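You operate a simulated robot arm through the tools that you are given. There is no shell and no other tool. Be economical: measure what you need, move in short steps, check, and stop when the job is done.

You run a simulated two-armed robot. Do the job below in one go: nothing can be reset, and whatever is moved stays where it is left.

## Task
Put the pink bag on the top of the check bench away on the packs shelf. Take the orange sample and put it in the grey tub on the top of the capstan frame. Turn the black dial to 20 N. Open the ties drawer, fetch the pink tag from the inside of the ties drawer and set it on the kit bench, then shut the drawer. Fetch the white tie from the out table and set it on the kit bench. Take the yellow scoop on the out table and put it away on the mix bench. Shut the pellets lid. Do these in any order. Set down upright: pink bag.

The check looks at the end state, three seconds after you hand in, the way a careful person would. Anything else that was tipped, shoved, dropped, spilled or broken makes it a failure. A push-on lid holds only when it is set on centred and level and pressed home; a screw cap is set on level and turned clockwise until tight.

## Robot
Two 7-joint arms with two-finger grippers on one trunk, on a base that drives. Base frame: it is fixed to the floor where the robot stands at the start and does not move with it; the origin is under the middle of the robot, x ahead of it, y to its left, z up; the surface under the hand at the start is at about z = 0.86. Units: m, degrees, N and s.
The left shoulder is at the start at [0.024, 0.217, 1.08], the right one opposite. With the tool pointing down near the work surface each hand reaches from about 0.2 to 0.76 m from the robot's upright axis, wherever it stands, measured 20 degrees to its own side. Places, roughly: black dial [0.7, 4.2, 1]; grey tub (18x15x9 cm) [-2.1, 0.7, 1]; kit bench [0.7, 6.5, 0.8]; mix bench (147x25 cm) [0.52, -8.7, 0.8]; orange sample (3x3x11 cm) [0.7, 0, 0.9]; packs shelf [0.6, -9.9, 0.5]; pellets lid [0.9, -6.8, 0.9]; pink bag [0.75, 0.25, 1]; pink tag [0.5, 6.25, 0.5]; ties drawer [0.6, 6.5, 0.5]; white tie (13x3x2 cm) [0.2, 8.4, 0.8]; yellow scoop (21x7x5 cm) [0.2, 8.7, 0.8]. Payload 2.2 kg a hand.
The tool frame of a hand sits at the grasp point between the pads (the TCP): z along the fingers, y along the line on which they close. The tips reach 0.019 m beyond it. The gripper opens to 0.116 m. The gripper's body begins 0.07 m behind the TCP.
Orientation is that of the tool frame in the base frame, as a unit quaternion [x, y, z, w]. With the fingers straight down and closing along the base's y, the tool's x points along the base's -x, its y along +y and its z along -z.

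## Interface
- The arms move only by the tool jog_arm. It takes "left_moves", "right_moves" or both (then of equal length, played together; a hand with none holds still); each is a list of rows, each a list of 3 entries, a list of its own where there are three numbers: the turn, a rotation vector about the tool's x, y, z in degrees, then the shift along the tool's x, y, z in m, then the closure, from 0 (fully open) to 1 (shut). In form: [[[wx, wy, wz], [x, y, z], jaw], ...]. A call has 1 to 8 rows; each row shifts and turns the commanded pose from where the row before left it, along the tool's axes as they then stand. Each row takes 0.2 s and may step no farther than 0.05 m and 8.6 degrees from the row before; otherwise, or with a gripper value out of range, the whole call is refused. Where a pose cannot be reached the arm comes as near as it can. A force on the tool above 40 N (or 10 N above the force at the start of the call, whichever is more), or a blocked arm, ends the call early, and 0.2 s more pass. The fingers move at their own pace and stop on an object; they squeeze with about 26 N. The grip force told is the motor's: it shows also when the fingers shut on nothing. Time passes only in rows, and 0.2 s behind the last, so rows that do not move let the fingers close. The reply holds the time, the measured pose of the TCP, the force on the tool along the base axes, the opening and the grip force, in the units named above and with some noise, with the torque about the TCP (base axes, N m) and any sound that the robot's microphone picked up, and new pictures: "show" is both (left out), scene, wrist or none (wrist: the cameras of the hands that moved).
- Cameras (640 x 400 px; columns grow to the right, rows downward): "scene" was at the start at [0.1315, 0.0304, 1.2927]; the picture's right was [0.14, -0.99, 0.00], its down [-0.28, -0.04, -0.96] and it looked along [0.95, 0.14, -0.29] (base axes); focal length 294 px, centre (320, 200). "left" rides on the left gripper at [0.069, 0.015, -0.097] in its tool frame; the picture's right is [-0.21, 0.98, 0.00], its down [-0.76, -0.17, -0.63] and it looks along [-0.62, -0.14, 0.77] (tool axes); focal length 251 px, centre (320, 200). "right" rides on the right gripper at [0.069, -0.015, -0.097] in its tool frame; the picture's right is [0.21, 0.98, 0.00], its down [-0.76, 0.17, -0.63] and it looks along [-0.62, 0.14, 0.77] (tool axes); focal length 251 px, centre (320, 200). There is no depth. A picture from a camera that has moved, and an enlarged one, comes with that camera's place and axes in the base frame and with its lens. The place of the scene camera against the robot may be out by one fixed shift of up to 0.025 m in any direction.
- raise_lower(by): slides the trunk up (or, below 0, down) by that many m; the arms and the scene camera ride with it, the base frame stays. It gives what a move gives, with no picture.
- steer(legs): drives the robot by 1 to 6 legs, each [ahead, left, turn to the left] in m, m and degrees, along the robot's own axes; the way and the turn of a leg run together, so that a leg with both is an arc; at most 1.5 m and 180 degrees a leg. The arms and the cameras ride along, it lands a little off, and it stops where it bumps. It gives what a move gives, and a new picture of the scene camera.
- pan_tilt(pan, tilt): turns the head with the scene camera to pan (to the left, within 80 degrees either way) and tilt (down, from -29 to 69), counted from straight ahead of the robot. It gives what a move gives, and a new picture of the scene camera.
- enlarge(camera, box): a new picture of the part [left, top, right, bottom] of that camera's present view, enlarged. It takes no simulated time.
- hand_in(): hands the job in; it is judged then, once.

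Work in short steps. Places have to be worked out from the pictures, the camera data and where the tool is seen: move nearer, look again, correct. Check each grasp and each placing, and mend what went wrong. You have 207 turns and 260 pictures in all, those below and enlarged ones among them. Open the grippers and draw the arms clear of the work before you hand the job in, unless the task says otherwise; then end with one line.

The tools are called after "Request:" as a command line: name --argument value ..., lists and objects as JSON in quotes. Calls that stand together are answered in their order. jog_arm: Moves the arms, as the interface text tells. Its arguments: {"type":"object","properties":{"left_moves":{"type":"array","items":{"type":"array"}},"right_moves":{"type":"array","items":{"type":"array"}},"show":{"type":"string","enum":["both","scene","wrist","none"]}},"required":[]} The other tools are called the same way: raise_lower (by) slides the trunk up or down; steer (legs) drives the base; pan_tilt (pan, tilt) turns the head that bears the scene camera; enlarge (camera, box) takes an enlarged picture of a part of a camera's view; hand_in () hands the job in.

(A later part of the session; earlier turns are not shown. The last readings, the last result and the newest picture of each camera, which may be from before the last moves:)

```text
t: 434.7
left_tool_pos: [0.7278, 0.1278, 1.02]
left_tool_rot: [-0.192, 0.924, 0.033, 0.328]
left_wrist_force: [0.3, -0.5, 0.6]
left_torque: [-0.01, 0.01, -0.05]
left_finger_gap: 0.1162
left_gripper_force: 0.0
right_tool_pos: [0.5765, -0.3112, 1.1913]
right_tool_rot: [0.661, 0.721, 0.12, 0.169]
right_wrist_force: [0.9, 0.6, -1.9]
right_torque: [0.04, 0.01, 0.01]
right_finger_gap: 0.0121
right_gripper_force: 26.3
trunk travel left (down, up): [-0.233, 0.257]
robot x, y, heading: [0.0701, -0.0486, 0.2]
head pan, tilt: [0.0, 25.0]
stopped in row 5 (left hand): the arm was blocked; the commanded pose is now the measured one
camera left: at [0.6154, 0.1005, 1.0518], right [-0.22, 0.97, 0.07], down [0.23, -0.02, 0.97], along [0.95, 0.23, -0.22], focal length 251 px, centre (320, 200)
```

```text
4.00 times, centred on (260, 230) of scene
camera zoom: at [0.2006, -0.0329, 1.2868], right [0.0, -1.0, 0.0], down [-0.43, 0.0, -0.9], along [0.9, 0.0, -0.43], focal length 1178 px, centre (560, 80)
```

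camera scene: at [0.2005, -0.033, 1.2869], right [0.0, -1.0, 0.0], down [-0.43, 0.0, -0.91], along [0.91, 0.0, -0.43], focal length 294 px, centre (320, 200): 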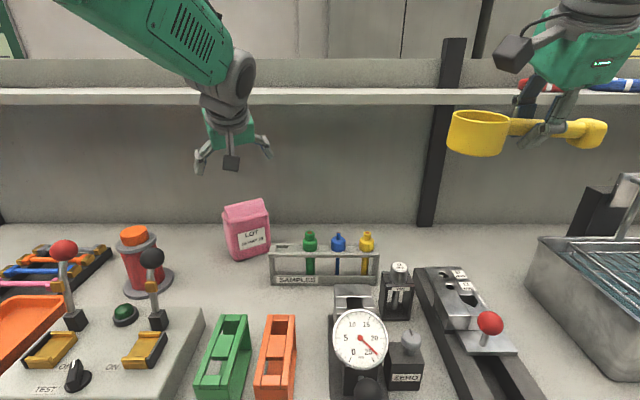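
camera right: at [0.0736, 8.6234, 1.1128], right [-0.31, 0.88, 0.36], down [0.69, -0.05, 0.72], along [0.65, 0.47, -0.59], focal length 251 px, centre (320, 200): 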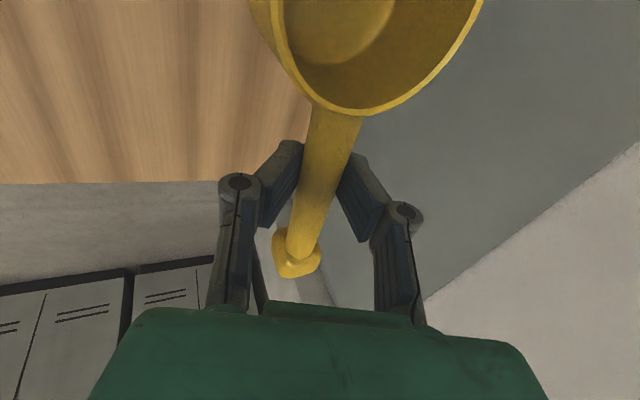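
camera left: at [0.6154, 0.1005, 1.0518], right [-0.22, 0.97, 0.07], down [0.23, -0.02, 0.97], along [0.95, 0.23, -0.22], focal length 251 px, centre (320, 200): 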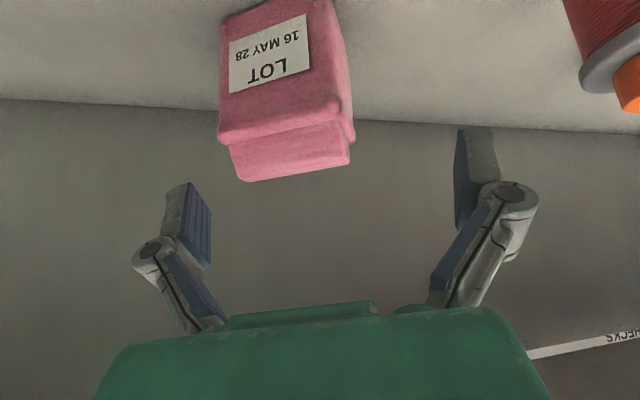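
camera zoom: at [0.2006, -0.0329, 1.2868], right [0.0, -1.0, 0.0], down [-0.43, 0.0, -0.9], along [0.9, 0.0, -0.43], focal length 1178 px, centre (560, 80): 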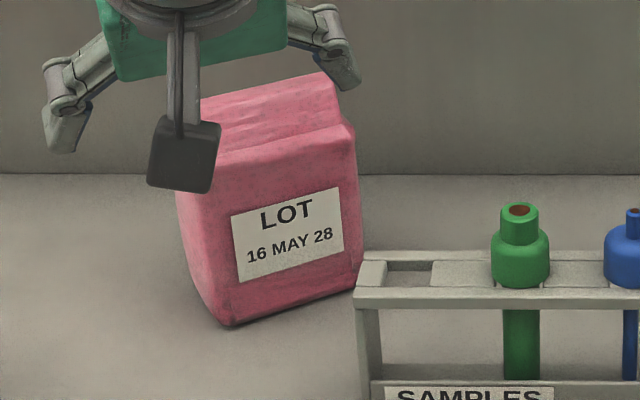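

The bag's yaw is ≈25° and its centre ≈(0.793, 0.122). The arm resists moving to −y, so I'll strafe the base 8 cm right to give it room.

Request:
steer --legs '[[0, -0.08, 0]]'

Request:
jog_arm --left_moves '[[[0, 0, 0], [0, 0.025, 0], 0], [[0, 0, 0], [0, 0.02, 0], 0], [[0, 0, 0], [0, 0, 0], 0]]' --show "wrist"

```text
t: 435.8
left_tool_pos: [0.7281, 0.0862, 1.0144]
left_tool_rot: [-0.197, 0.925, 0.021, 0.324]
left_wrist_force: [0.5, 1.9, 0.4]
left_torque: [-0.19, 0.02, -0.1]
left_finger_gap: 0.1161
left_gripper_force: 0.0
right_tool_pos: [0.5783, -0.3463, 1.1954]
right_tool_rot: [0.658, 0.724, 0.113, 0.172]
right_wrist_force: [-0.2, 1.8, -0.7]
right_torque: [-0.19, 0.02, -0.07]
right_finger_gap: 0.012
right_gripper_force: 26.2
trunk travel left (down, up): [-0.233, 0.257]
robot x, y, heading: [0.068, -0.1173, 0.2]
head pan, tilt: [0.0, 25.0]
camera scene: at [0.2013, -0.0775, 1.2865], right [0.0, -1.0, 0.02], down [-0.43, -0.02, -0.9], along [0.9, -0.01, -0.43], focal length 294 px, centre (320, 200)
```

scene: 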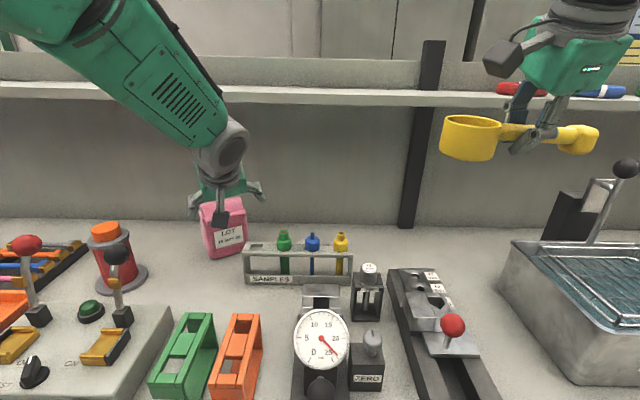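

```text
t: 436.6
left_tool_pos: [0.706, 0.1307, 1.0134]
left_tool_rot: [-0.197, 0.925, 0.023, 0.325]
left_wrist_force: [-0.5, 1.5, -0.3]
left_torque: [-0.08, -0.01, -0.07]
left_finger_gap: 0.1163
left_gripper_force: 0.1
right_tool_pos: [0.5771, -0.3509, 1.1884]
right_tool_rot: [0.663, 0.723, 0.119, 0.158]
right_wrist_force: [0.6, 2.0, -0.5]
right_torque: [-0.06, 0.03, -0.06]
right_finger_gap: 0.0118
right_gripper_force: 25.6
trunk travel left (down, up): [-0.233, 0.257]
robot x, y, heading: [0.0703, -0.1126, 0.1]
head pan, tilt: [0.0, 25.0]
camera left: at [0.5942, 0.1032, 1.0457], right [-0.22, 0.97, 0.05], down [0.23, 0.0, 0.97], along [0.95, 0.22, -0.22], focal length 251 px, centre (320, 200)
```

left: 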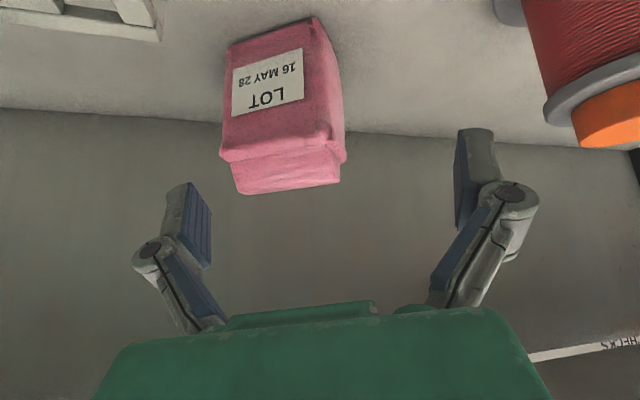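

The scoop's gap keeps creeping, now 11.8 mm. A quick zoom to be sure it's still secure.

Request:
enlarge --camera "scene" --box '[430, 60, 630, 185]'

Request:
enlarge --camera "right" --box '[0, 0, 640, 400]'

```text
3.20 times, centred on (530, 122) of scene
camera zoom: at [0.2019, -0.0898, 1.2867], right [0.0, -1.0, 0.01], down [-0.43, -0.01, -0.9], along [0.9, 0.0, -0.43], focal length 942 px, centre (-352, 448)
```

zoom: 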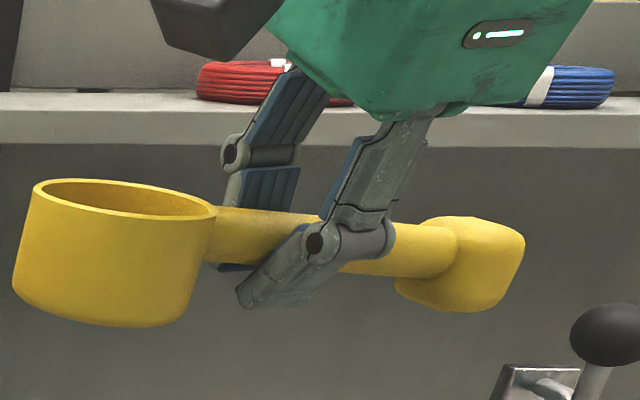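

```text
1.00 times, centred on (320, 200) of right (not enlarged: the box is as wide or as high as the picture)
camera zoom: at [0.5204, -0.2825, 1.2689], right [0.88, 0.3, 0.36], down [-0.04, -0.72, 0.7], along [0.47, -0.63, -0.62], focal length 251 px, centre (320, 200)
```

zoom: 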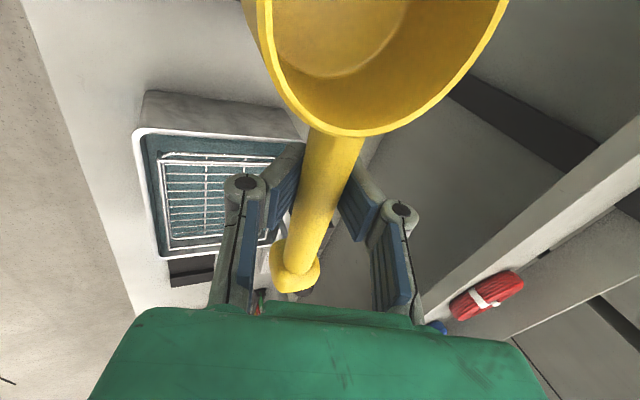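

The scoop has only seated deeper, so it's secure. For the bag, I'll centre laterally and advance 4 cm, then check.

Request:
jog_arm --left_moves '[[[0, 0, 0], [-0.007, -0.0165, 0.015], 0], [[0, 0, 0], [-0.007, -0.0165, 0.015], 0], [[0, 0, 0], [0, 0, 0.01], 0], [[0, 0, 0], [0, 0, 0], 0]]' --show "wrist"

```text
t: 437.8
left_tool_pos: [0.7504, 0.0977, 0.9966]
left_tool_rot: [-0.204, 0.923, 0.03, 0.325]
left_wrist_force: [0.1, -0.2, 0.7]
left_torque: [0.03, -0.01, 0.02]
left_finger_gap: 0.1161
left_gripper_force: 0.1
right_tool_pos: [0.5739, -0.3704, 1.1815]
right_tool_rot: [0.659, 0.726, 0.119, 0.154]
right_wrist_force: [-0.9, -0.6, -0.1]
right_torque: [0.06, -0.01, 0.03]
right_finger_gap: 0.0118
right_gripper_force: 25.6
trunk travel left (down, up): [-0.233, 0.257]
robot x, y, heading: [0.0751, -0.1193, -0.1]
head pan, tilt: [0.0, 25.0]
stopped in row 4 (left hand): the arm was blocked; the commanded pose is now the measured one
camera left: at [0.6395, 0.0697, 1.0286], right [-0.23, 0.97, 0.05], down [0.23, 0.0, 0.97], along [0.95, 0.24, -0.22], focal length 251 px, centre (320, 200)
```

left: 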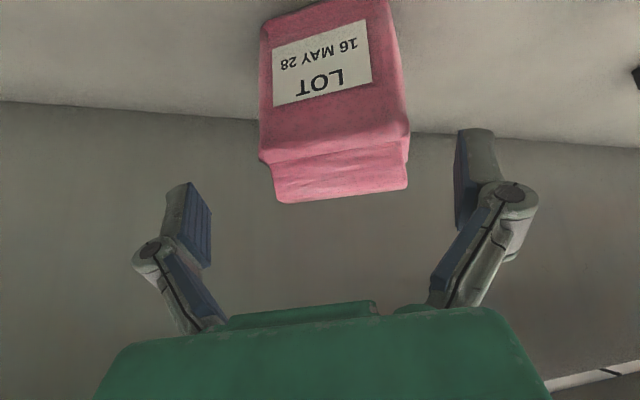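

It's centred to within 5 mm. I'll shift +5 mm and advance 8 cm so the pads pass the bag's middle before closing.

Request:
jog_arm --left_moves '[[[0, 0, 0], [0, 0.005, 0.02], 0], [[0, 0, 0], [-0.002, 0, 0.02], 0], [[0, 0, 0], [-0.002, 0, 0.02], 0], [[0, 0, 0], [-0.002, 0, 0.02], 0], [[0, 0, 0], [0, 0, 0], 0]]' --show "both"

```text
t: 439.0
left_tool_pos: [0.8006, 0.1152, 0.9401]
left_tool_rot: [-0.194, 0.923, 0.03, 0.33]
left_wrist_force: [-0.5, -1.8, 2.0]
left_torque: [-0.06, -0.06, -0.06]
left_finger_gap: 0.116
left_gripper_force: 0.1
right_tool_pos: [0.5745, -0.369, 1.181]
right_tool_rot: [0.661, 0.725, 0.121, 0.148]
right_wrist_force: [-0.6, -0.3, -1.3]
right_torque: [0.03, 0.01, -0.01]
right_finger_gap: 0.0117
right_gripper_force: 25.4
trunk travel left (down, up): [-0.233, 0.257]
robot x, y, heading: [0.0708, -0.1115, 0.1]
head pan, tilt: [0.0, 25.0]
camera scene: at [0.2018, -0.1071, 1.2867], right [0.0, -1.0, -0.01], down [-0.43, 0.01, -0.9], along [0.9, 0.01, -0.43], focal length 294 px, centre (320, 200)
camera left: at [0.6884, 0.0867, 0.9717], right [-0.22, 0.97, 0.06], down [0.22, -0.01, 0.97], along [0.95, 0.23, -0.21], focal length 251 px, centre (320, 200)
```

scene: 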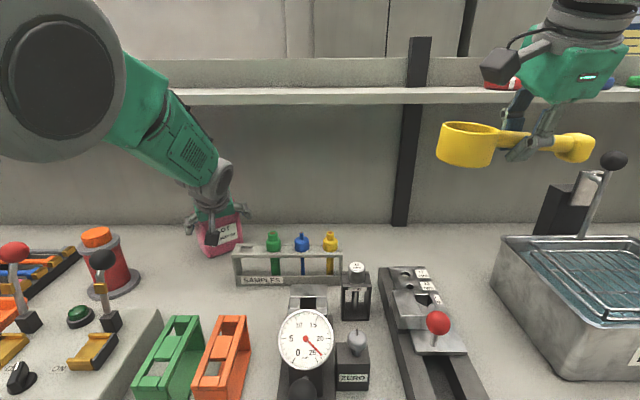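
left: 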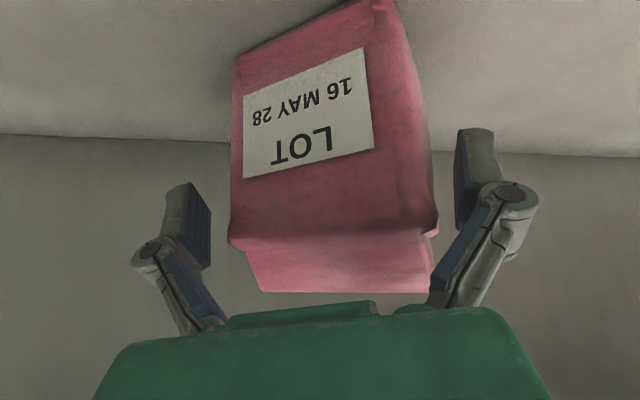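

Both fingers are past the bag's sides with no contact force. Closing now.

Request:
jog_arm --left_moves '[[[0, 0, 0], [0, 0, 0], 0.4], [[0, 0, 0], [0, 0, 0], 1], [[0, 0, 0], [0, 0, 0], 1], [[0, 0, 0], [0, 0, 0], 1]]' --show "wrist"

```text
t: 439.9
left_tool_pos: [0.7922, 0.1166, 0.9384]
left_tool_rot: [-0.197, 0.925, 0.03, 0.324]
left_wrist_force: [-17.0, -3.2, 9.5]
left_torque: [0.13, -0.06, 0.05]
left_finger_gap: 0.0001
left_gripper_force: 25.7
right_tool_pos: [0.5682, -0.3639, 1.184]
right_tool_rot: [0.662, 0.724, 0.122, 0.151]
right_wrist_force: [0.2, 0.5, -1.4]
right_torque: [-0.02, 0.0, -0.01]
right_finger_gap: 0.0115
right_gripper_force: 26.1
trunk travel left (down, up): [-0.233, 0.257]
robot x, y, heading: [0.0694, -0.1168, 0.3]
head pan, tilt: [0.0, 25.0]
stopped in row 4 (left hand): the force on the tool passed its limit at 44 N (the readings are from after the stop); the commanded pose is now the measured one
camera left: at [0.6808, 0.0898, 0.9715], right [-0.22, 0.97, 0.06], down [0.23, -0.01, 0.97], along [0.95, 0.23, -0.22], focal length 251 px, centre (320, 200)
```

left: 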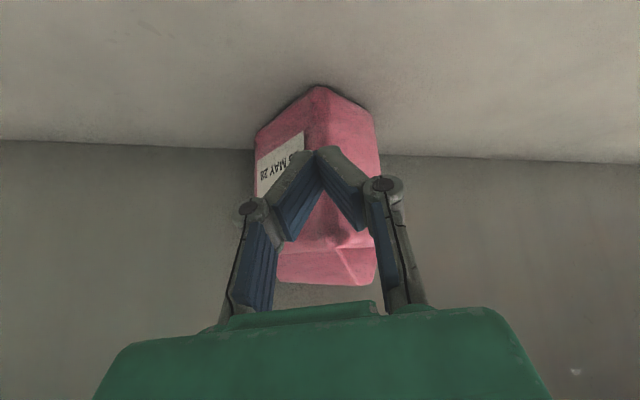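

The bag got squeezed out again: my pads were ahead of its centre, and it's evidently about 9 cm deep. I'll back off and take a good look.

Request:
jog_arm --left_moves '[[[0, 0, 0], [0, 0, -0.03], 1], [[0, 0, 0], [0, 0, -0.04], 1], [[0, 0, 0], [0, 0, -0.04], 0.5], [[0, 0, 0], [0, 0, -0.04], 0], [[0, 0, 0], [0, 0, 0], 0]]' --show "wrist"

Request:
enlarge --camera "scene" --box '[130, 190, 290, 290]'

```text
t: 441.1
left_tool_pos: [0.7117, 0.0985, 1.0574]
left_tool_rot: [-0.209, 0.924, 0.022, 0.32]
left_wrist_force: [0.8, 0.1, -0.1]
left_torque: [-0.02, 0.0, 0.02]
left_finger_gap: 0.116
left_gripper_force: 0.1
right_tool_pos: [0.5746, -0.3629, 1.1807]
right_tool_rot: [0.659, 0.727, 0.117, 0.153]
right_wrist_force: [0.5, 0.0, -0.8]
right_torque: [0.0, 0.0, 0.04]
right_finger_gap: 0.0114
right_gripper_force: 26.3
trunk travel left (down, up): [-0.233, 0.257]
robot x, y, heading: [0.0734, -0.1138, 0.2]
head pan, tilt: [0.0, 25.0]
camera left: at [0.5995, 0.0697, 1.0903], right [-0.24, 0.97, 0.04], down [0.23, 0.02, 0.97], along [0.94, 0.24, -0.23], focal length 251 px, centre (320, 200)
```

left: 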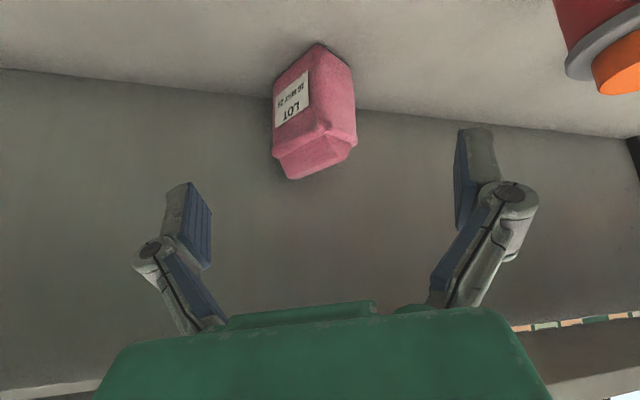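

```text
4.00 times, centred on (210, 240) of scene
camera zoom: at [0.2019, -0.0974, 1.2866], right [0.0, -1.0, 0.0], down [-0.43, 0.0, -0.9], along [0.9, 0.0, -0.43], focal length 1178 px, centre (760, 40)
```

zoom: 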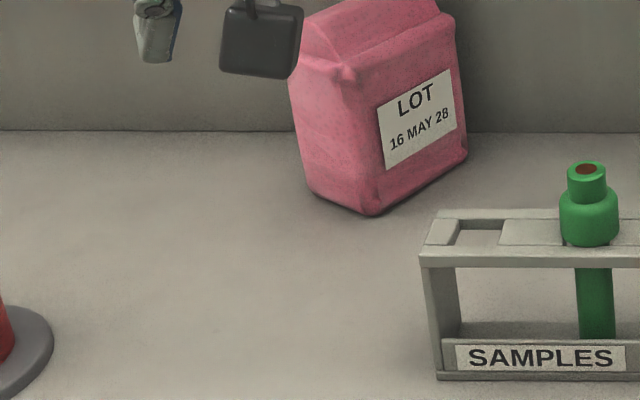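

The bag measures about 8.7 × 5.8 cm and now stands at roughly 30° with its narrow side facing my left. I'll grip it across its thin axis instead: raise, yaw the left hand about 55° clockwise, then shift the base left for room.

Request:
jog_arm --left_moves '[[[0, 0, 0], [-0.02, -0.003, -0.027], 0], [[5.1, 0.8, 6.76], [-0.012, -0.002, -0.016], 0], [[5.1, 0.8, 6.76], [0, 0, 0], 0], [[5.1, 0.8, 6.76], [0, 0, 0], 0], [[5.1, 0.8, 6.76], [0, 0, 0], 0], [[5.1, 0.8, 6.76], [0, 0, 0], 0], [[5.1, 0.8, 6.76], [0, 0, 0], 0], [[0, 0, 0], [0, 0, 0], 0]]' --show "none"

Request:
steer --legs '[[0, 0.15, 0]]'

```text
t: 442.9
left_tool_pos: [0.7062, 0.0877, 1.11]
left_tool_rot: [0.223, 0.923, -0.11, 0.295]
left_wrist_force: [0.0, 0.1, 0.0]
left_torque: [0.0, 0.03, 0.02]
left_finger_gap: 0.1161
left_gripper_force: 0.0
right_tool_pos: [0.5719, -0.3627, 1.181]
right_tool_rot: [0.66, 0.726, 0.116, 0.152]
right_wrist_force: [-0.7, -0.7, 0.1]
right_torque: [-0.02, -0.02, 0.0]
right_finger_gap: 0.0111
right_gripper_force: 26.4
trunk travel left (down, up): [-0.233, 0.257]
robot x, y, heading: [0.0704, -0.1148, 0.1]
head pan, tilt: [0.0, 25.0]
```

```text
t: 444.3
left_tool_pos: [0.7075, 0.2008, 1.113]
left_tool_rot: [0.227, 0.924, -0.099, 0.292]
left_wrist_force: [-0.5, -1.6, 0.9]
left_torque: [0.11, 0.02, 0.04]
left_finger_gap: 0.1161
left_gripper_force: 0.1
right_tool_pos: [0.5729, -0.254, 1.1739]
right_tool_rot: [0.667, 0.72, 0.129, 0.138]
right_wrist_force: [-0.6, -2.1, -0.3]
right_torque: [0.19, -0.03, 0.05]
right_finger_gap: 0.0109
right_gripper_force: 26.1
trunk travel left (down, up): [-0.233, 0.257]
robot x, y, heading: [0.0727, 0.0212, 0.3]
head pan, tilt: [0.0, 25.0]
camera scene: at [0.2011, 0.0042, 1.286], right [0.0, -1.0, -0.03], down [-0.43, 0.03, -0.9], along [0.9, 0.01, -0.43], focal length 294 px, centre (320, 200)
```

scene: 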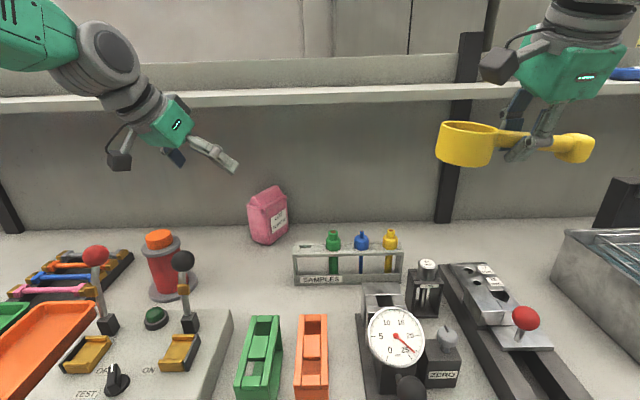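

The yaw is right at about 28°. I'll add about 9° of forward tilt, move to the standoff and view the bag.

Request:
jog_arm --left_moves '[[[0, -4.5, 0], [0, 0, 0], 0], [[0, -4.5, 0], [0, 0, 0], 0], [[0, 0, 0], [0.0015, 0.0065, 0.042], 0], [[0, 0, 0], [0.0015, 0.0065, 0.042], 0], [[0, 0, 0], [0.0015, 0.0065, 0.042], 0], [[0, 0, 0], [0, 0, 0], 0]]' --show "wrist"

Request:
enlarge --camera "scene" --box '[190, 170, 350, 270]'

```text
t: 445.7
left_tool_pos: [0.7877, 0.1919, 1.0183]
left_tool_rot: [0.216, 0.895, -0.126, 0.37]
left_wrist_force: [-1.2, -0.6, 0.2]
left_torque: [0.03, 0.01, 0.0]
left_finger_gap: 0.1159
left_gripper_force: 0.1
right_tool_pos: [0.5682, -0.2292, 1.179]
right_tool_rot: [0.665, 0.723, 0.12, 0.146]
right_wrist_force: [-0.4, -1.6, 0.4]
right_torque: [0.06, -0.02, 0.01]
right_finger_gap: 0.0106
right_gripper_force: 26.4
trunk travel left (down, up): [-0.233, 0.257]
robot x, y, heading: [0.069, 0.0225, 0.2]
head pan, tilt: [0.0, 25.0]
camera left: at [0.6929, 0.2628, 1.0345], right [0.6, 0.79, 0.09], down [0.02, -0.12, 0.99], along [0.8, -0.6, -0.09], focal length 251 px, centre (320, 200)
```

left: 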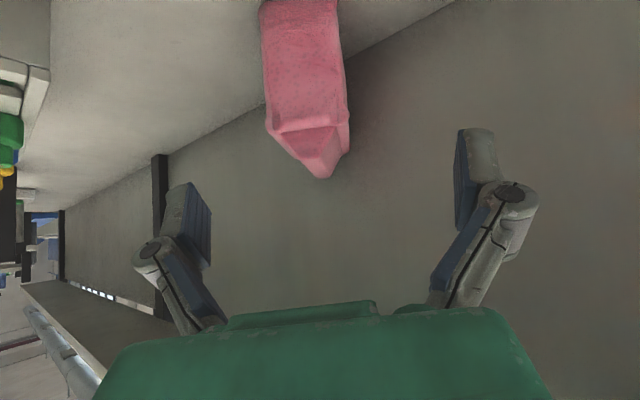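

```text
4.00 times, centred on (270, 220) of scene
camera zoom: at [0.2004, 0.0491, 1.2868], right [0.0, -1.0, 0.01], down [-0.43, -0.01, -0.9], along [0.9, 0.0, -0.43], focal length 1178 px, centre (520, 120)
```

zoom: 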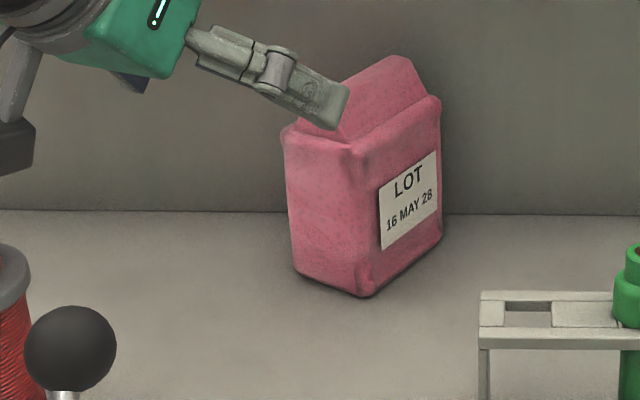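

The view is now onto the bag's narrow side, 5.8 cm within the 11.6 cm opening. I'll shift 8 mm and advance 7 cm, then re-check.

Request:
jog_arm --left_moves '[[[0, 0, 0], [-0.002, -0.008, 0.03], 0], [[0, 0, 0], [-0.002, 0, 0.04], 0], [[0, 0, 0], [0, 0, 0], 0]]' --show "wrist"

```text
t: 446.5
left_tool_pos: [0.8285, 0.1697, 0.9719]
left_tool_rot: [0.214, 0.895, -0.13, 0.37]
left_wrist_force: [-0.3, 0.0, 1.5]
left_torque: [-0.01, 0.01, -0.03]
left_finger_gap: 0.116
left_gripper_force: 0.2
right_tool_pos: [0.5685, -0.2151, 1.18]
right_tool_rot: [0.663, 0.725, 0.114, 0.148]
right_wrist_force: [0.3, -0.7, -0.2]
right_torque: [0.0, -0.02, 0.0]
right_finger_gap: 0.0104
right_gripper_force: 26.4
trunk travel left (down, up): [-0.233, 0.257]
robot x, y, heading: [0.069, 0.0272, 0.4]
head pan, tilt: [0.0, 25.0]
camera left: at [0.7331, 0.2399, 0.9877], right [0.6, 0.79, 0.08], down [0.02, -0.11, 0.99], along [0.8, -0.6, -0.08], focal length 251 px, centre (320, 200)
```

left: 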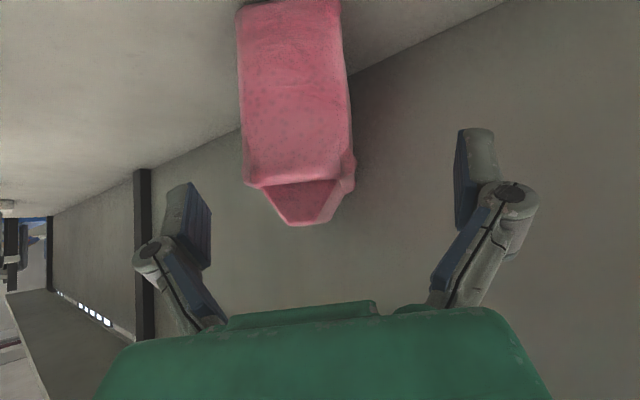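

I'll shift another 11 mm to centre and advance 6.5 cm so the pads reach mid-bag.

Request:
jog_arm --left_moves '[[[0, 0, 0], [0, -0.011, 0], 0], [[0, 0, 0], [-0.002, 0, 0.033], 0], [[0, 0, 0], [-0.002, 0, 0.032], 0], [[0, 0, 0], [0, 0, 0], 0]]' --show "both"

```text
t: 447.5
left_tool_pos: [0.8624, 0.1126, 0.9318]
left_tool_rot: [0.217, 0.896, -0.122, 0.368]
left_wrist_force: [-1.7, -1.3, 0.7]
left_torque: [0.11, -0.11, 0.17]
left_finger_gap: 0.1167
left_gripper_force: 0.0
right_tool_pos: [0.5676, -0.2422, 1.1782]
right_tool_rot: [0.666, 0.722, 0.124, 0.143]
right_wrist_force: [-0.6, -0.1, -0.1]
right_torque: [0.06, -0.03, 0.01]
right_finger_gap: 0.0104
right_gripper_force: 25.7
trunk travel left (down, up): [-0.233, 0.257]
robot x, y, heading: [0.0704, 0.0199, 0.0]
head pan, tilt: [0.0, 25.0]
camera scene: at [0.198, 0.0255, 1.287], right [0.0, -1.0, -0.01], down [-0.42, 0.01, -0.91], along [0.91, 0.01, -0.42], focal length 294 px, centre (320, 200)
camera left: at [0.7676, 0.1817, 0.949], right [0.61, 0.79, 0.09], down [0.02, -0.13, 0.99], along [0.8, -0.6, -0.09], focal length 251 px, centre (320, 200)
```

scene: 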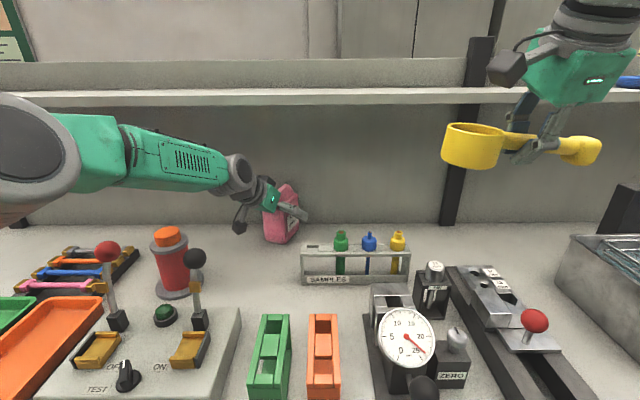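
left: 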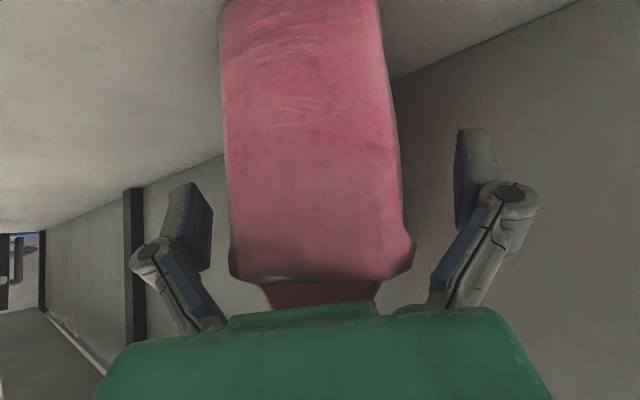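

The bag is centred between the fingers and deep. Closing now.

Request:
jog_arm --left_moves '[[[0, 0, 0], [0, 0, 0], 0.3], [[0, 0, 0], [0, 0, 0], 0.7], [[0, 0, 0], [0, 0, 0], 1], [[0, 0, 0], [0, 0, 0], 1]]' --show "wrist"

```text
t: 448.0
left_tool_pos: [0.856, 0.1384, 0.9399]
left_tool_rot: [0.215, 0.892, -0.14, 0.373]
left_wrist_force: [-31.8, -7.4, 20.9]
left_torque: [0.95, 0.29, 0.07]
left_finger_gap: 0.0765
left_gripper_force: 26.6
right_tool_pos: [0.5634, -0.2017, 1.1871]
right_tool_rot: [0.665, 0.722, 0.121, 0.148]
right_wrist_force: [-0.3, 0.7, -0.7]
right_torque: [-0.08, 0.01, -0.05]
right_finger_gap: 0.01
right_gripper_force: 26.2
trunk travel left (down, up): [-0.233, 0.257]
robot x, y, heading: [0.0677, 0.0324, 0.2]
head pan, tilt: [0.0, 25.0]
stopped in row 2 (left hand): the force on the tool passed its limit at 43 N (the readings are from after the stop); the commanded pose is now the measured one
camera left: at [0.762, 0.211, 0.9531], right [0.61, 0.79, 0.07], down [0.01, -0.09, 1.0], along [0.79, -0.61, -0.07], focal length 251 px, centre (320, 200)
```

left: 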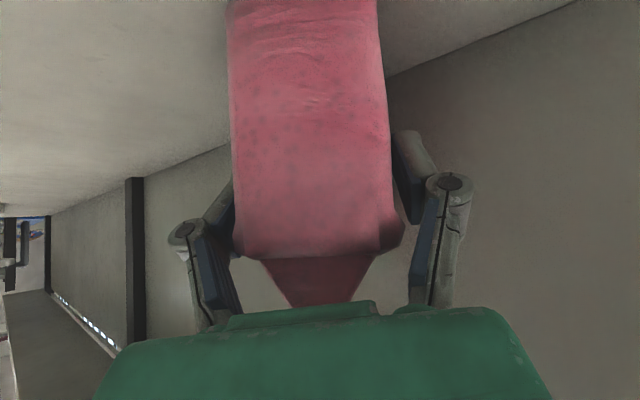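

The fingers now grip the bag across its thickness: gap 76 mm at 26.6 N. I'll lift gently and check.

Request:
jog_arm --left_moves '[[[0, 0, 0], [0.004, 0, -0.006], 1], [[0, 0, 0], [-0.011, -0.001, -0.0105], 1], [[0, 0, 0], [-0.0143, -0.0013, -0.0139], 1], [[0, 0, 0], [-0.0143, -0.0013, -0.0139], 1], [[0, 0, 0], [0, 0, 0], 1]]' --show "both"

```text
t: 449.2
left_tool_pos: [0.8563, 0.1374, 0.9882]
left_tool_rot: [0.214, 0.894, -0.135, 0.37]
left_wrist_force: [-1.1, -0.1, -4.0]
left_torque: [0.06, -0.02, 0.01]
left_finger_gap: 0.0637
left_gripper_force: 26.4
right_tool_pos: [0.5692, -0.218, 1.1762]
right_tool_rot: [0.668, 0.721, 0.119, 0.137]
right_wrist_force: [-1.2, 0.3, -1.4]
right_torque: [0.01, 0.0, 0.02]
right_finger_gap: 0.0102
right_gripper_force: 26.0
trunk travel left (down, up): [-0.233, 0.257]
robot x, y, heading: [0.0703, 0.0208, 0.1]
head pan, tilt: [0.0, 25.0]
camera scene: at [0.2015, 0.0412, 1.2866], right [0.0, -1.0, 0.0], down [-0.43, 0.0, -0.9], along [0.9, 0.0, -0.43], focal length 294 px, centre (320, 200)
camera left: at [0.7617, 0.2081, 1.0038], right [0.61, 0.79, 0.07], down [0.02, -0.11, 0.99], along [0.79, -0.6, -0.08], focal length 251 px, centre (320, 200)
```

scene: 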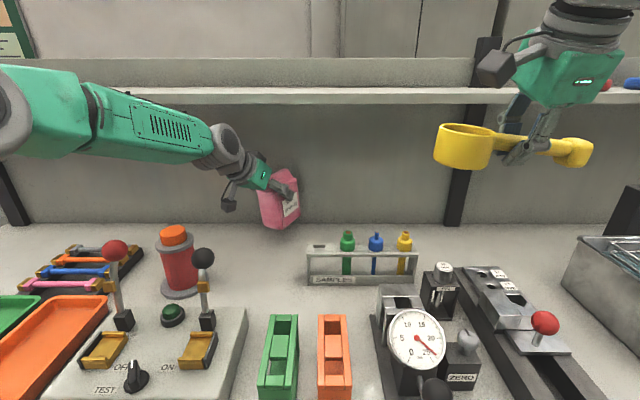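
left: 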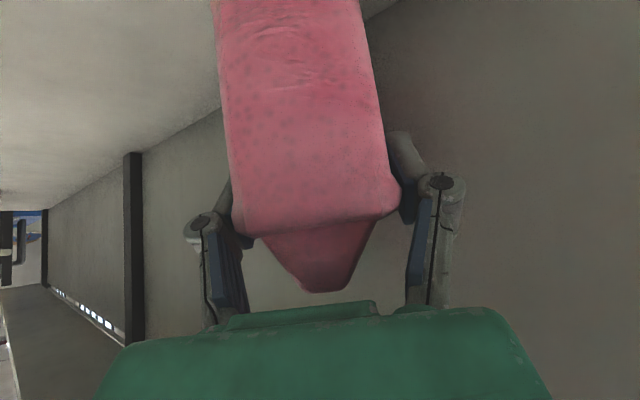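

The bag is lifted (about 4 N of weight). I'll hold still a moment to see if the grip is stable.

Request:
jog_arm --left_moves '[[[0, 0, 0], [0, 0, 0], 1], [[0, 0, 0], [0, 0, 0], 1], [[0, 0, 0], [0, 0, 0], 1], [[0, 0, 0], [0, 0, 0], 1], [[0, 0, 0], [0, 0, 0], 1]]' --show "wrist"

```text
t: 450.4
left_tool_pos: [0.8565, 0.1384, 0.9879]
left_tool_rot: [0.213, 0.894, -0.135, 0.371]
left_wrist_force: [0.2, -0.3, -4.4]
left_torque: [0.02, 0.03, -0.03]
left_finger_gap: 0.0635
left_gripper_force: 26.0
right_tool_pos: [0.5699, -0.2148, 1.1767]
right_tool_rot: [0.668, 0.722, 0.118, 0.138]
right_wrist_force: [-0.5, 0.1, -0.8]
right_torque: [0.0, 0.02, -0.01]
right_finger_gap: 0.01
right_gripper_force: 26.8
trunk travel left (down, up): [-0.233, 0.257]
robot x, y, heading: [0.0715, 0.0275, 0.2]
head pan, tilt: [0.0, 25.0]
camera left: at [0.7617, 0.2106, 1.0032], right [0.61, 0.79, 0.07], down [0.02, -0.1, 0.99], along [0.79, -0.6, -0.08], focal length 251 px, centre (320, 200)
```

left: 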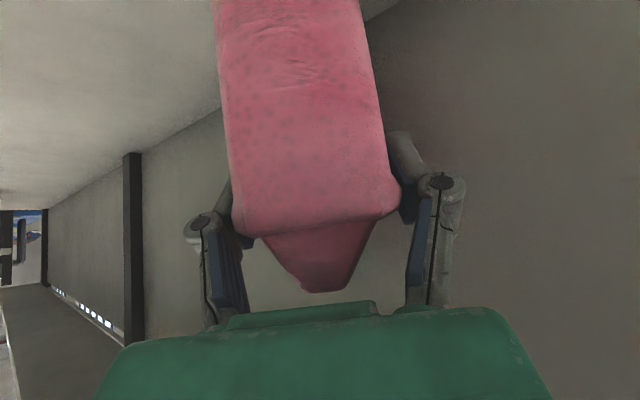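

The grip is stable at 63.5 mm. I'll lift a bit more, back out from under the overhead shelf, then raise the bag above the levers.

Request:
jog_arm --left_moves '[[[0, 0, 0], [-0.0143, -0.0013, -0.0139], 1], [[0, 0, 0], [-0.0143, -0.0013, -0.0139], 1], [[0, 0, 0], [0, 0, 0], 1]]' --show "none"

Request:
steer --legs '[[-0.16, 0, 0]]'

Request:
jog_arm --left_moves '[[[0, 0, 0], [-0.0215, -0.002, -0.021], 1], [[0, 0, 0], [-0.0215, -0.002, -0.021], 1], [[0, 0, 0], [-0.0215, -0.002, -0.021], 1], [[0, 0, 0], [-0.0215, -0.002, -0.021], 1], [[0, 0, 0], [-0.0215, -0.002, -0.021], 1], [[0, 0, 0], [0, 0, 0], 1]]' --show "scene"

```text
t: 451.2
left_tool_pos: [0.8565, 0.1395, 1.0288]
left_tool_rot: [0.214, 0.894, -0.135, 0.37]
left_wrist_force: [-1.2, 0.0, -2.6]
left_torque: [-0.02, 0.04, -0.01]
left_finger_gap: 0.0637
left_gripper_force: 25.6
right_tool_pos: [0.5703, -0.2135, 1.1758]
right_tool_rot: [0.668, 0.722, 0.118, 0.139]
right_wrist_force: [-0.1, 1.0, -1.0]
right_torque: [0.01, -0.04, -0.03]
right_finger_gap: 0.0101
right_gripper_force: 26.1
trunk travel left (down, up): [-0.233, 0.257]
robot x, y, heading: [0.0696, 0.029, -0.1]
head pan, tilt: [0.0, 25.0]
```

```text
t: 452.6
left_tool_pos: [0.6963, 0.1406, 1.0287]
left_tool_rot: [0.214, 0.894, -0.135, 0.37]
left_wrist_force: [-0.3, 0.2, -2.9]
left_torque: [0.01, 0.03, 0.04]
left_finger_gap: 0.0637
left_gripper_force: 26.1
right_tool_pos: [0.4089, -0.217, 1.1765]
right_tool_rot: [0.668, 0.721, 0.118, 0.138]
right_wrist_force: [0.3, -0.2, 0.2]
right_torque: [-0.01, -0.02, -0.02]
right_finger_gap: 0.0098
right_gripper_force: 25.8
trunk travel left (down, up): [-0.233, 0.257]
robot x, y, heading: [-0.0882, 0.0253, 0.2]
head pan, tilt: [0.0, 25.0]
camera scene: at [0.0422, 0.0437, 1.2865], right [0.0, -1.0, 0.0], down [-0.43, 0.0, -0.9], along [0.9, 0.0, -0.43], focal length 294 px, centre (320, 200)
```

scene: 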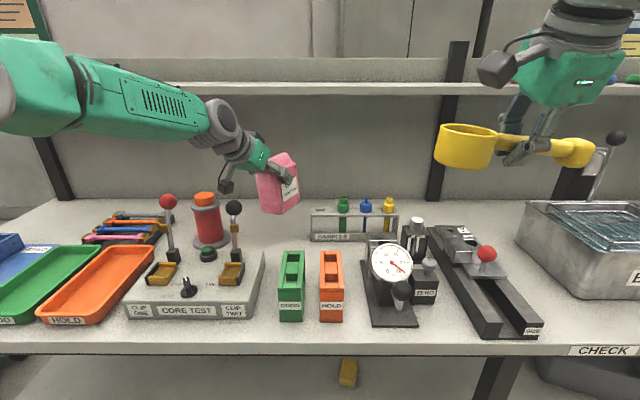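

```text
t: 454.0
left_tool_pos: [0.6921, 0.1439, 1.184]
left_tool_rot: [0.215, 0.893, -0.135, 0.371]
left_wrist_force: [-0.5, 0.2, -4.5]
left_torque: [0.05, 0.04, 0.05]
left_finger_gap: 0.0637
left_gripper_force: 25.7
right_tool_pos: [0.4069, -0.216, 1.1711]
right_tool_rot: [0.669, 0.722, 0.114, 0.133]
right_wrist_force: [-0.3, 0.5, -0.4]
right_torque: [-0.02, 0.02, 0.0]
right_finger_gap: 0.0097
right_gripper_force: 25.8
trunk travel left (down, up): [-0.233, 0.257]
robot x, y, heading: [-0.0935, 0.0279, 0.0]
head pan, tilt: [0.0, 25.0]
camera scene: at [0.0421, 0.0434, 1.2865], right [0.0, -1.0, 0.0], down [-0.43, 0.0, -0.9], along [0.9, 0.0, -0.43], focal length 294 px, centre (320, 200)
```

scene: 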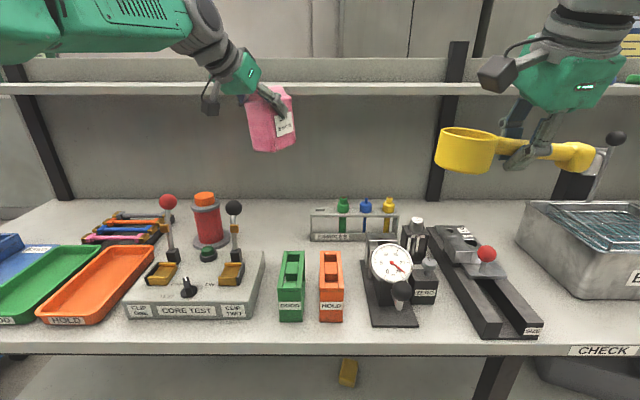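

All clear of the levers and nothing else was disturbed. I'll draw the bag in, back off and turn south.

Request:
steer --legs '[[-0.35, 0, 0]]'

Request:
jog_arm --left_moves '[[[0, 0, 0], [0.0254, -0.0192, -0.0243], 1], [[0, 0, 0], [0.0254, -0.0192, -0.0243], 1], [[0, 0, 0], [0.0254, -0.0192, -0.0243], 1], [[0, 0, 0], [0.0254, -0.0192, -0.0243], 1], [[0, 0, 0], [0.0254, -0.0192, -0.0243], 1], [[0, 0, 0], [0, 0, 0], 1]]' --show "scene"

```text
t: 456.3
left_tool_pos: [0.3415, 0.1411, 1.1838]
left_tool_rot: [0.216, 0.893, -0.135, 0.371]
left_wrist_force: [-0.6, 0.2, -3.9]
left_torque: [0.06, 0.04, 0.02]
left_finger_gap: 0.0638
left_gripper_force: 26.7
right_tool_pos: [0.0558, -0.2182, 1.1694]
right_tool_rot: [0.671, 0.721, 0.114, 0.134]
right_wrist_force: [0.3, 0.7, -0.2]
right_torque: [0.01, 0.0, 0.0]
right_finger_gap: 0.0088
right_gripper_force: 25.8
trunk travel left (down, up): [-0.233, 0.257]
robot x, y, heading: [-0.4406, 0.0259, 0.2]
head pan, tilt: [0.0, 25.0]
camera scene: at [-0.3083, 0.0425, 1.2865], right [0.0, -1.0, 0.0], down [-0.43, 0.0, -0.9], along [0.9, 0.0, -0.43], focal length 294 px, centre (320, 200)
```

scene: 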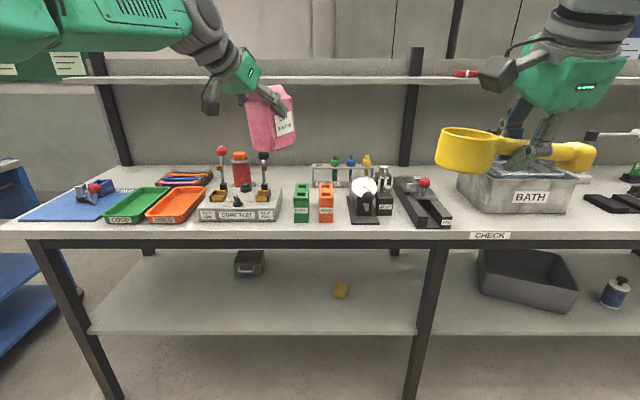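

```text
t: 457.7
left_tool_pos: [0.1376, 0.1444, 1.1855]
left_tool_rot: [0.215, 0.892, -0.136, 0.373]
left_wrist_force: [0.3, 0.3, -3.9]
left_torque: [0.03, 0.05, -0.02]
left_finger_gap: 0.0638
left_gripper_force: 26.3
right_tool_pos: [0.0532, -0.2185, 1.1696]
right_tool_rot: [0.672, 0.72, 0.112, 0.13]
right_wrist_force: [0.4, 0.1, -0.3]
right_torque: [0.02, 0.05, -0.02]
right_finger_gap: 0.0088
right_gripper_force: 26.0
trunk travel left (down, up): [-0.233, 0.257]
robot x, y, heading: [-0.4436, 0.0245, -0.1]
head pan, tilt: [0.0, 25.0]
camera scene: at [-0.3091, 0.0431, 1.2866], right [0.0, -1.0, 0.0], down [-0.43, 0.0, -0.9], along [0.9, 0.0, -0.43], focal length 294 px, centre (320, 200)
```

scene: 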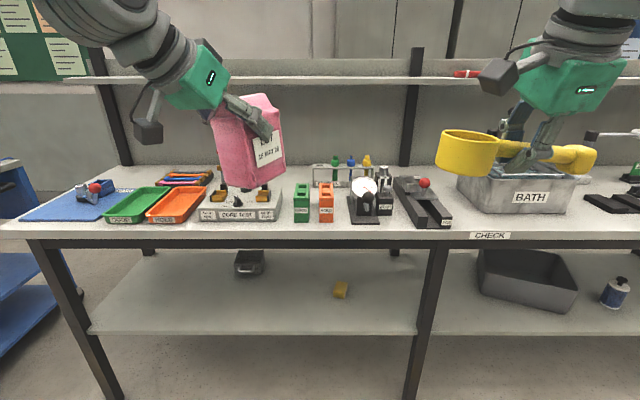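

The scoop gap is now 8.8 mm; I'll check it closely before the long drive.

Request:
enlarge --camera "scene" --box '[430, 60, 610, 172]'

Request:
enlarge --camera "right" --box '[180, 90, 460, 265]'

```text
3.56 times, centred on (520, 116) of scene
camera zoom: at [-0.3091, 0.0431, 1.2866], right [0.0, -1.0, 0.0], down [-0.43, 0.0, -0.9], along [0.9, 0.0, -0.43], focal length 1047 px, centre (-391, 499)
```

zoom: 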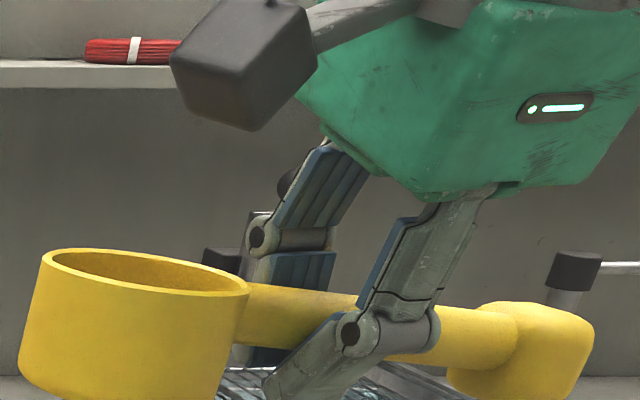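

```text
2.29 times, centred on (320, 178) of right
camera zoom: at [0.0009, -0.1511, 1.252], right [0.9, 0.29, 0.32], down [-0.01, -0.73, 0.68], along [0.43, -0.62, -0.66], focal length 575 px, centre (320, 251)
```

zoom: 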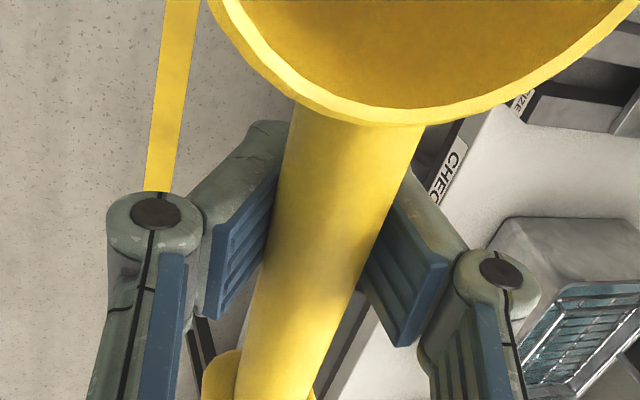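

The handle is being squeezed slowly toward the palm but is caged between cup and knob. I'll go straight to the mix bench now.

Request:
steer --legs '[[0, 0, -90], [1.5, 0, 0], [1.5, 0, 0], [1.5, 0, 0], [1.5, 0, 0], [1.5, 0, 0]]'

```text
t: 497.2
left_tool_pos: [-0.1701, -8.0743, 1.1866]
left_tool_rot: [0.778, 0.487, -0.358, 0.172]
left_wrist_force: [-0.8, 0.7, -3.8]
left_torque: [0.03, -0.04, 0.01]
left_finger_gap: 0.0637
left_gripper_force: 26.0
right_tool_pos: [-0.534, -7.9985, 1.1688]
right_tool_rot: [0.984, 0.047, -0.01, 0.173]
right_wrist_force: [0.3, -0.3, -0.7]
right_torque: [0.03, 0.03, 0.0]
right_finger_gap: 0.006
right_gripper_force: 26.0
trunk travel left (down, up): [-0.233, 0.257]
robot x, y, heading: [-0.2968, -7.5001, -88.5]
head pan, tilt: [0.0, 25.0]
camera scene: at [-0.3001, -7.6194, 1.2867], right [-1.0, -0.02, 0.0], down [-0.01, 0.43, -0.9], along [0.02, -0.9, -0.43], focal length 294 px, centre (320, 200)
```

scene: 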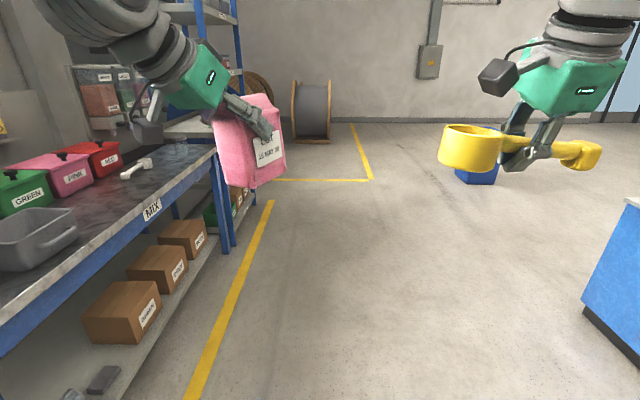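

The scoop is still held. There's a free strip on the mix bench between the grey tub and the white scoop, around y≈-8.6. I'll position in front of it.

Request:
steer --legs '[[0.86, 0, 0], [0, 0, 88.5], [0.15, 0, 0]]'

Request:
pan_tilt --pan -15 --tilt 40

```text
t: 506.5
left_tool_pos: [0.4442, -8.2474, 1.1877]
left_tool_rot: [0.218, 0.891, -0.135, 0.374]
left_wrist_force: [0.7, -0.6, -4.5]
left_torque: [0.04, 0.03, -0.03]
left_finger_gap: 0.0638
left_gripper_force: 25.7
right_tool_pos: [0.3588, -8.6066, 1.1664]
right_tool_rot: [0.672, 0.721, 0.111, 0.127]
right_wrist_force: [0.7, 0.4, -0.1]
right_torque: [-0.02, 0.0, -0.01]
right_finger_gap: 0.0061
right_gripper_force: 26.2
trunk travel left (down, up): [-0.233, 0.257]
robot x, y, heading: [-0.1276, -8.3599, -0.5]
head pan, tilt: [0.0, 25.0]
camera scene: at [-0.0002, -8.3458, 1.2869], right [0.0, -1.0, 0.0], down [-0.42, 0.0, -0.91], along [0.91, 0.0, -0.42], focal length 294 px, centre (320, 200)
```

scene: 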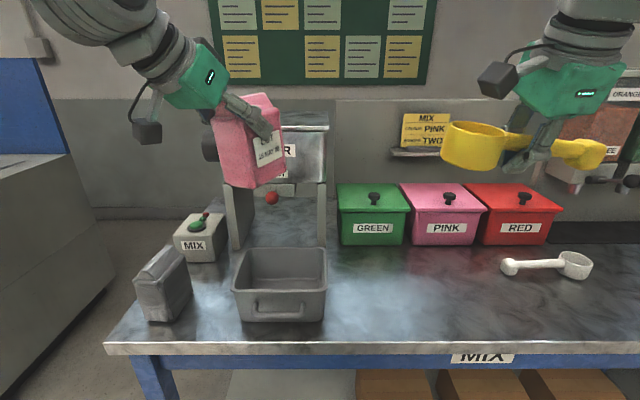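

```text
t: 507.2
left_tool_pos: [0.4433, -8.2468, 1.1876]
left_tool_rot: [0.219, 0.891, -0.136, 0.374]
left_wrist_force: [0.2, -0.5, -3.8]
left_torque: [0.04, 0.04, 0.0]
left_finger_gap: 0.064
left_gripper_force: 26.2
right_tool_pos: [0.3578, -8.6069, 1.1622]
right_tool_rot: [0.673, 0.72, 0.11, 0.124]
right_wrist_force: [-0.4, -0.2, -1.1]
right_torque: [0.01, 0.0, -0.01]
right_finger_gap: 0.0062
right_gripper_force: 26.4
trunk travel left (down, up): [-0.233, 0.257]
robot x, y, heading: [-0.1311, -8.363, -0.3]
head pan, tilt: [-15.0, 40.0]
camera scene: at [-0.0094, -8.3674, 1.2635], right [-0.26, -0.97, 0.0], down [-0.62, 0.17, -0.76], along [0.74, -0.2, -0.65], focal length 294 px, centre (320, 200)
```

scene: 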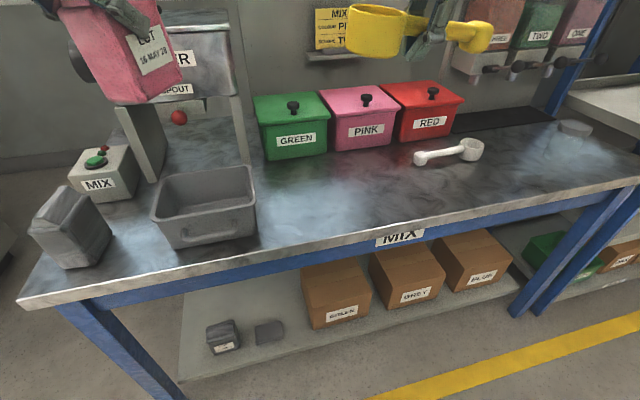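

The area in front of the green and pink bins is free. I'll drive 12 cm forward and lower the scoop.

Request:
steer --legs '[[0.12, 0, 0]]'

Request:
jog_arm --right_moves '[[[0, 0, 0], [0.0012, -0.013, 0.0377], 1], [[0, 0, 0], [0.0012, -0.013, 0.0377], 1], [[0, 0, 0], [0.0012, -0.013, 0.0377], 1], [[0, 0, 0], [0.0012, -0.013, 0.0377], 1], [[0, 0, 0], [0.0012, -0.013, 0.0377], 1], [[0, 0, 0], [0.0012, -0.013, 0.0377], 1], [[0, 0, 0], [0, 0, 0], 1]]' --show "scene"

```text
t: 508.5
left_tool_pos: [0.562, -8.2461, 1.1883]
left_tool_rot: [0.217, 0.891, -0.135, 0.375]
left_wrist_force: [-0.1, 0.2, -4.2]
left_torque: [0.03, 0.03, -0.03]
left_finger_gap: 0.0637
left_gripper_force: 25.5
right_tool_pos: [0.4781, -8.6062, 1.1639]
right_tool_rot: [0.673, 0.721, 0.11, 0.125]
right_wrist_force: [-0.6, 0.2, 0.1]
right_torque: [-0.01, 0.02, 0.02]
right_finger_gap: 0.0058
right_gripper_force: 26.1
trunk travel left (down, up): [-0.233, 0.257]
robot x, y, heading: [-0.0155, -8.3627, -0.1]
head pan, tilt: [-15.0, 40.0]
camera scene: at [0.1098, -8.3674, 1.2636], right [-0.26, -0.97, 0.0], down [-0.62, 0.17, -0.76], along [0.74, -0.2, -0.64], focal length 294 px, centre (320, 200)
```

scene: 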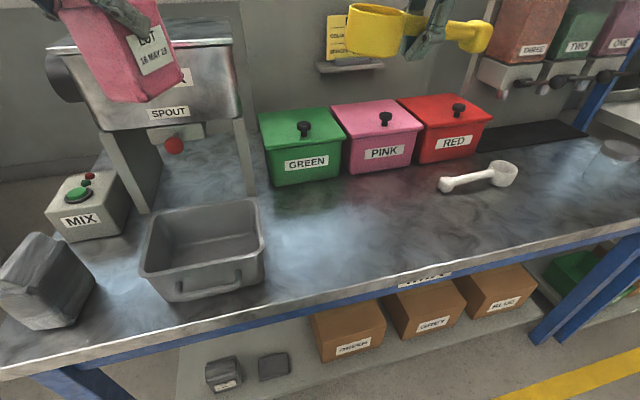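

```text
t: 510.1
left_tool_pos: [0.5587, -8.2471, 1.1895]
left_tool_rot: [0.218, 0.89, -0.136, 0.375]
left_wrist_force: [0.7, -0.7, -4.0]
left_torque: [0.03, 0.04, 0.03]
left_finger_gap: 0.0639
left_gripper_force: 25.9
right_tool_pos: [0.4775, -8.6105, 0.9252]
right_tool_rot: [0.672, 0.721, 0.112, 0.126]
right_wrist_force: [0.6, -0.6, 0.3]
right_torque: [0.01, 0.0, 0.03]
right_finger_gap: 0.006
right_gripper_force: 25.9
trunk travel left (down, up): [-0.233, 0.257]
robot x, y, heading: [-0.0103, -8.363, -0.2]
head pan, tilt: [-15.0, 40.0]
camera scene: at [0.1101, -8.3682, 1.2635], right [-0.26, -0.97, 0.0], down [-0.62, 0.17, -0.76], along [0.74, -0.2, -0.65], focal length 294 px, centre (320, 200)
```

scene: 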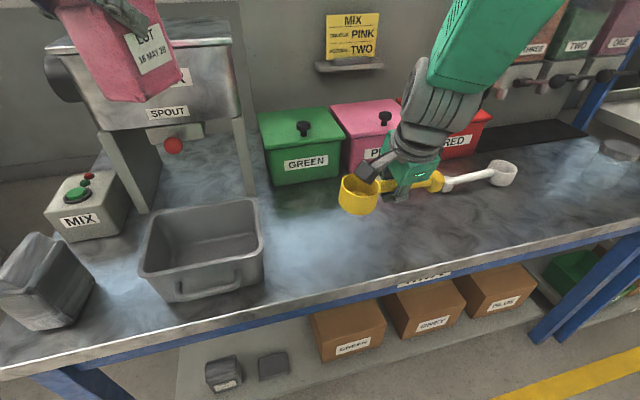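

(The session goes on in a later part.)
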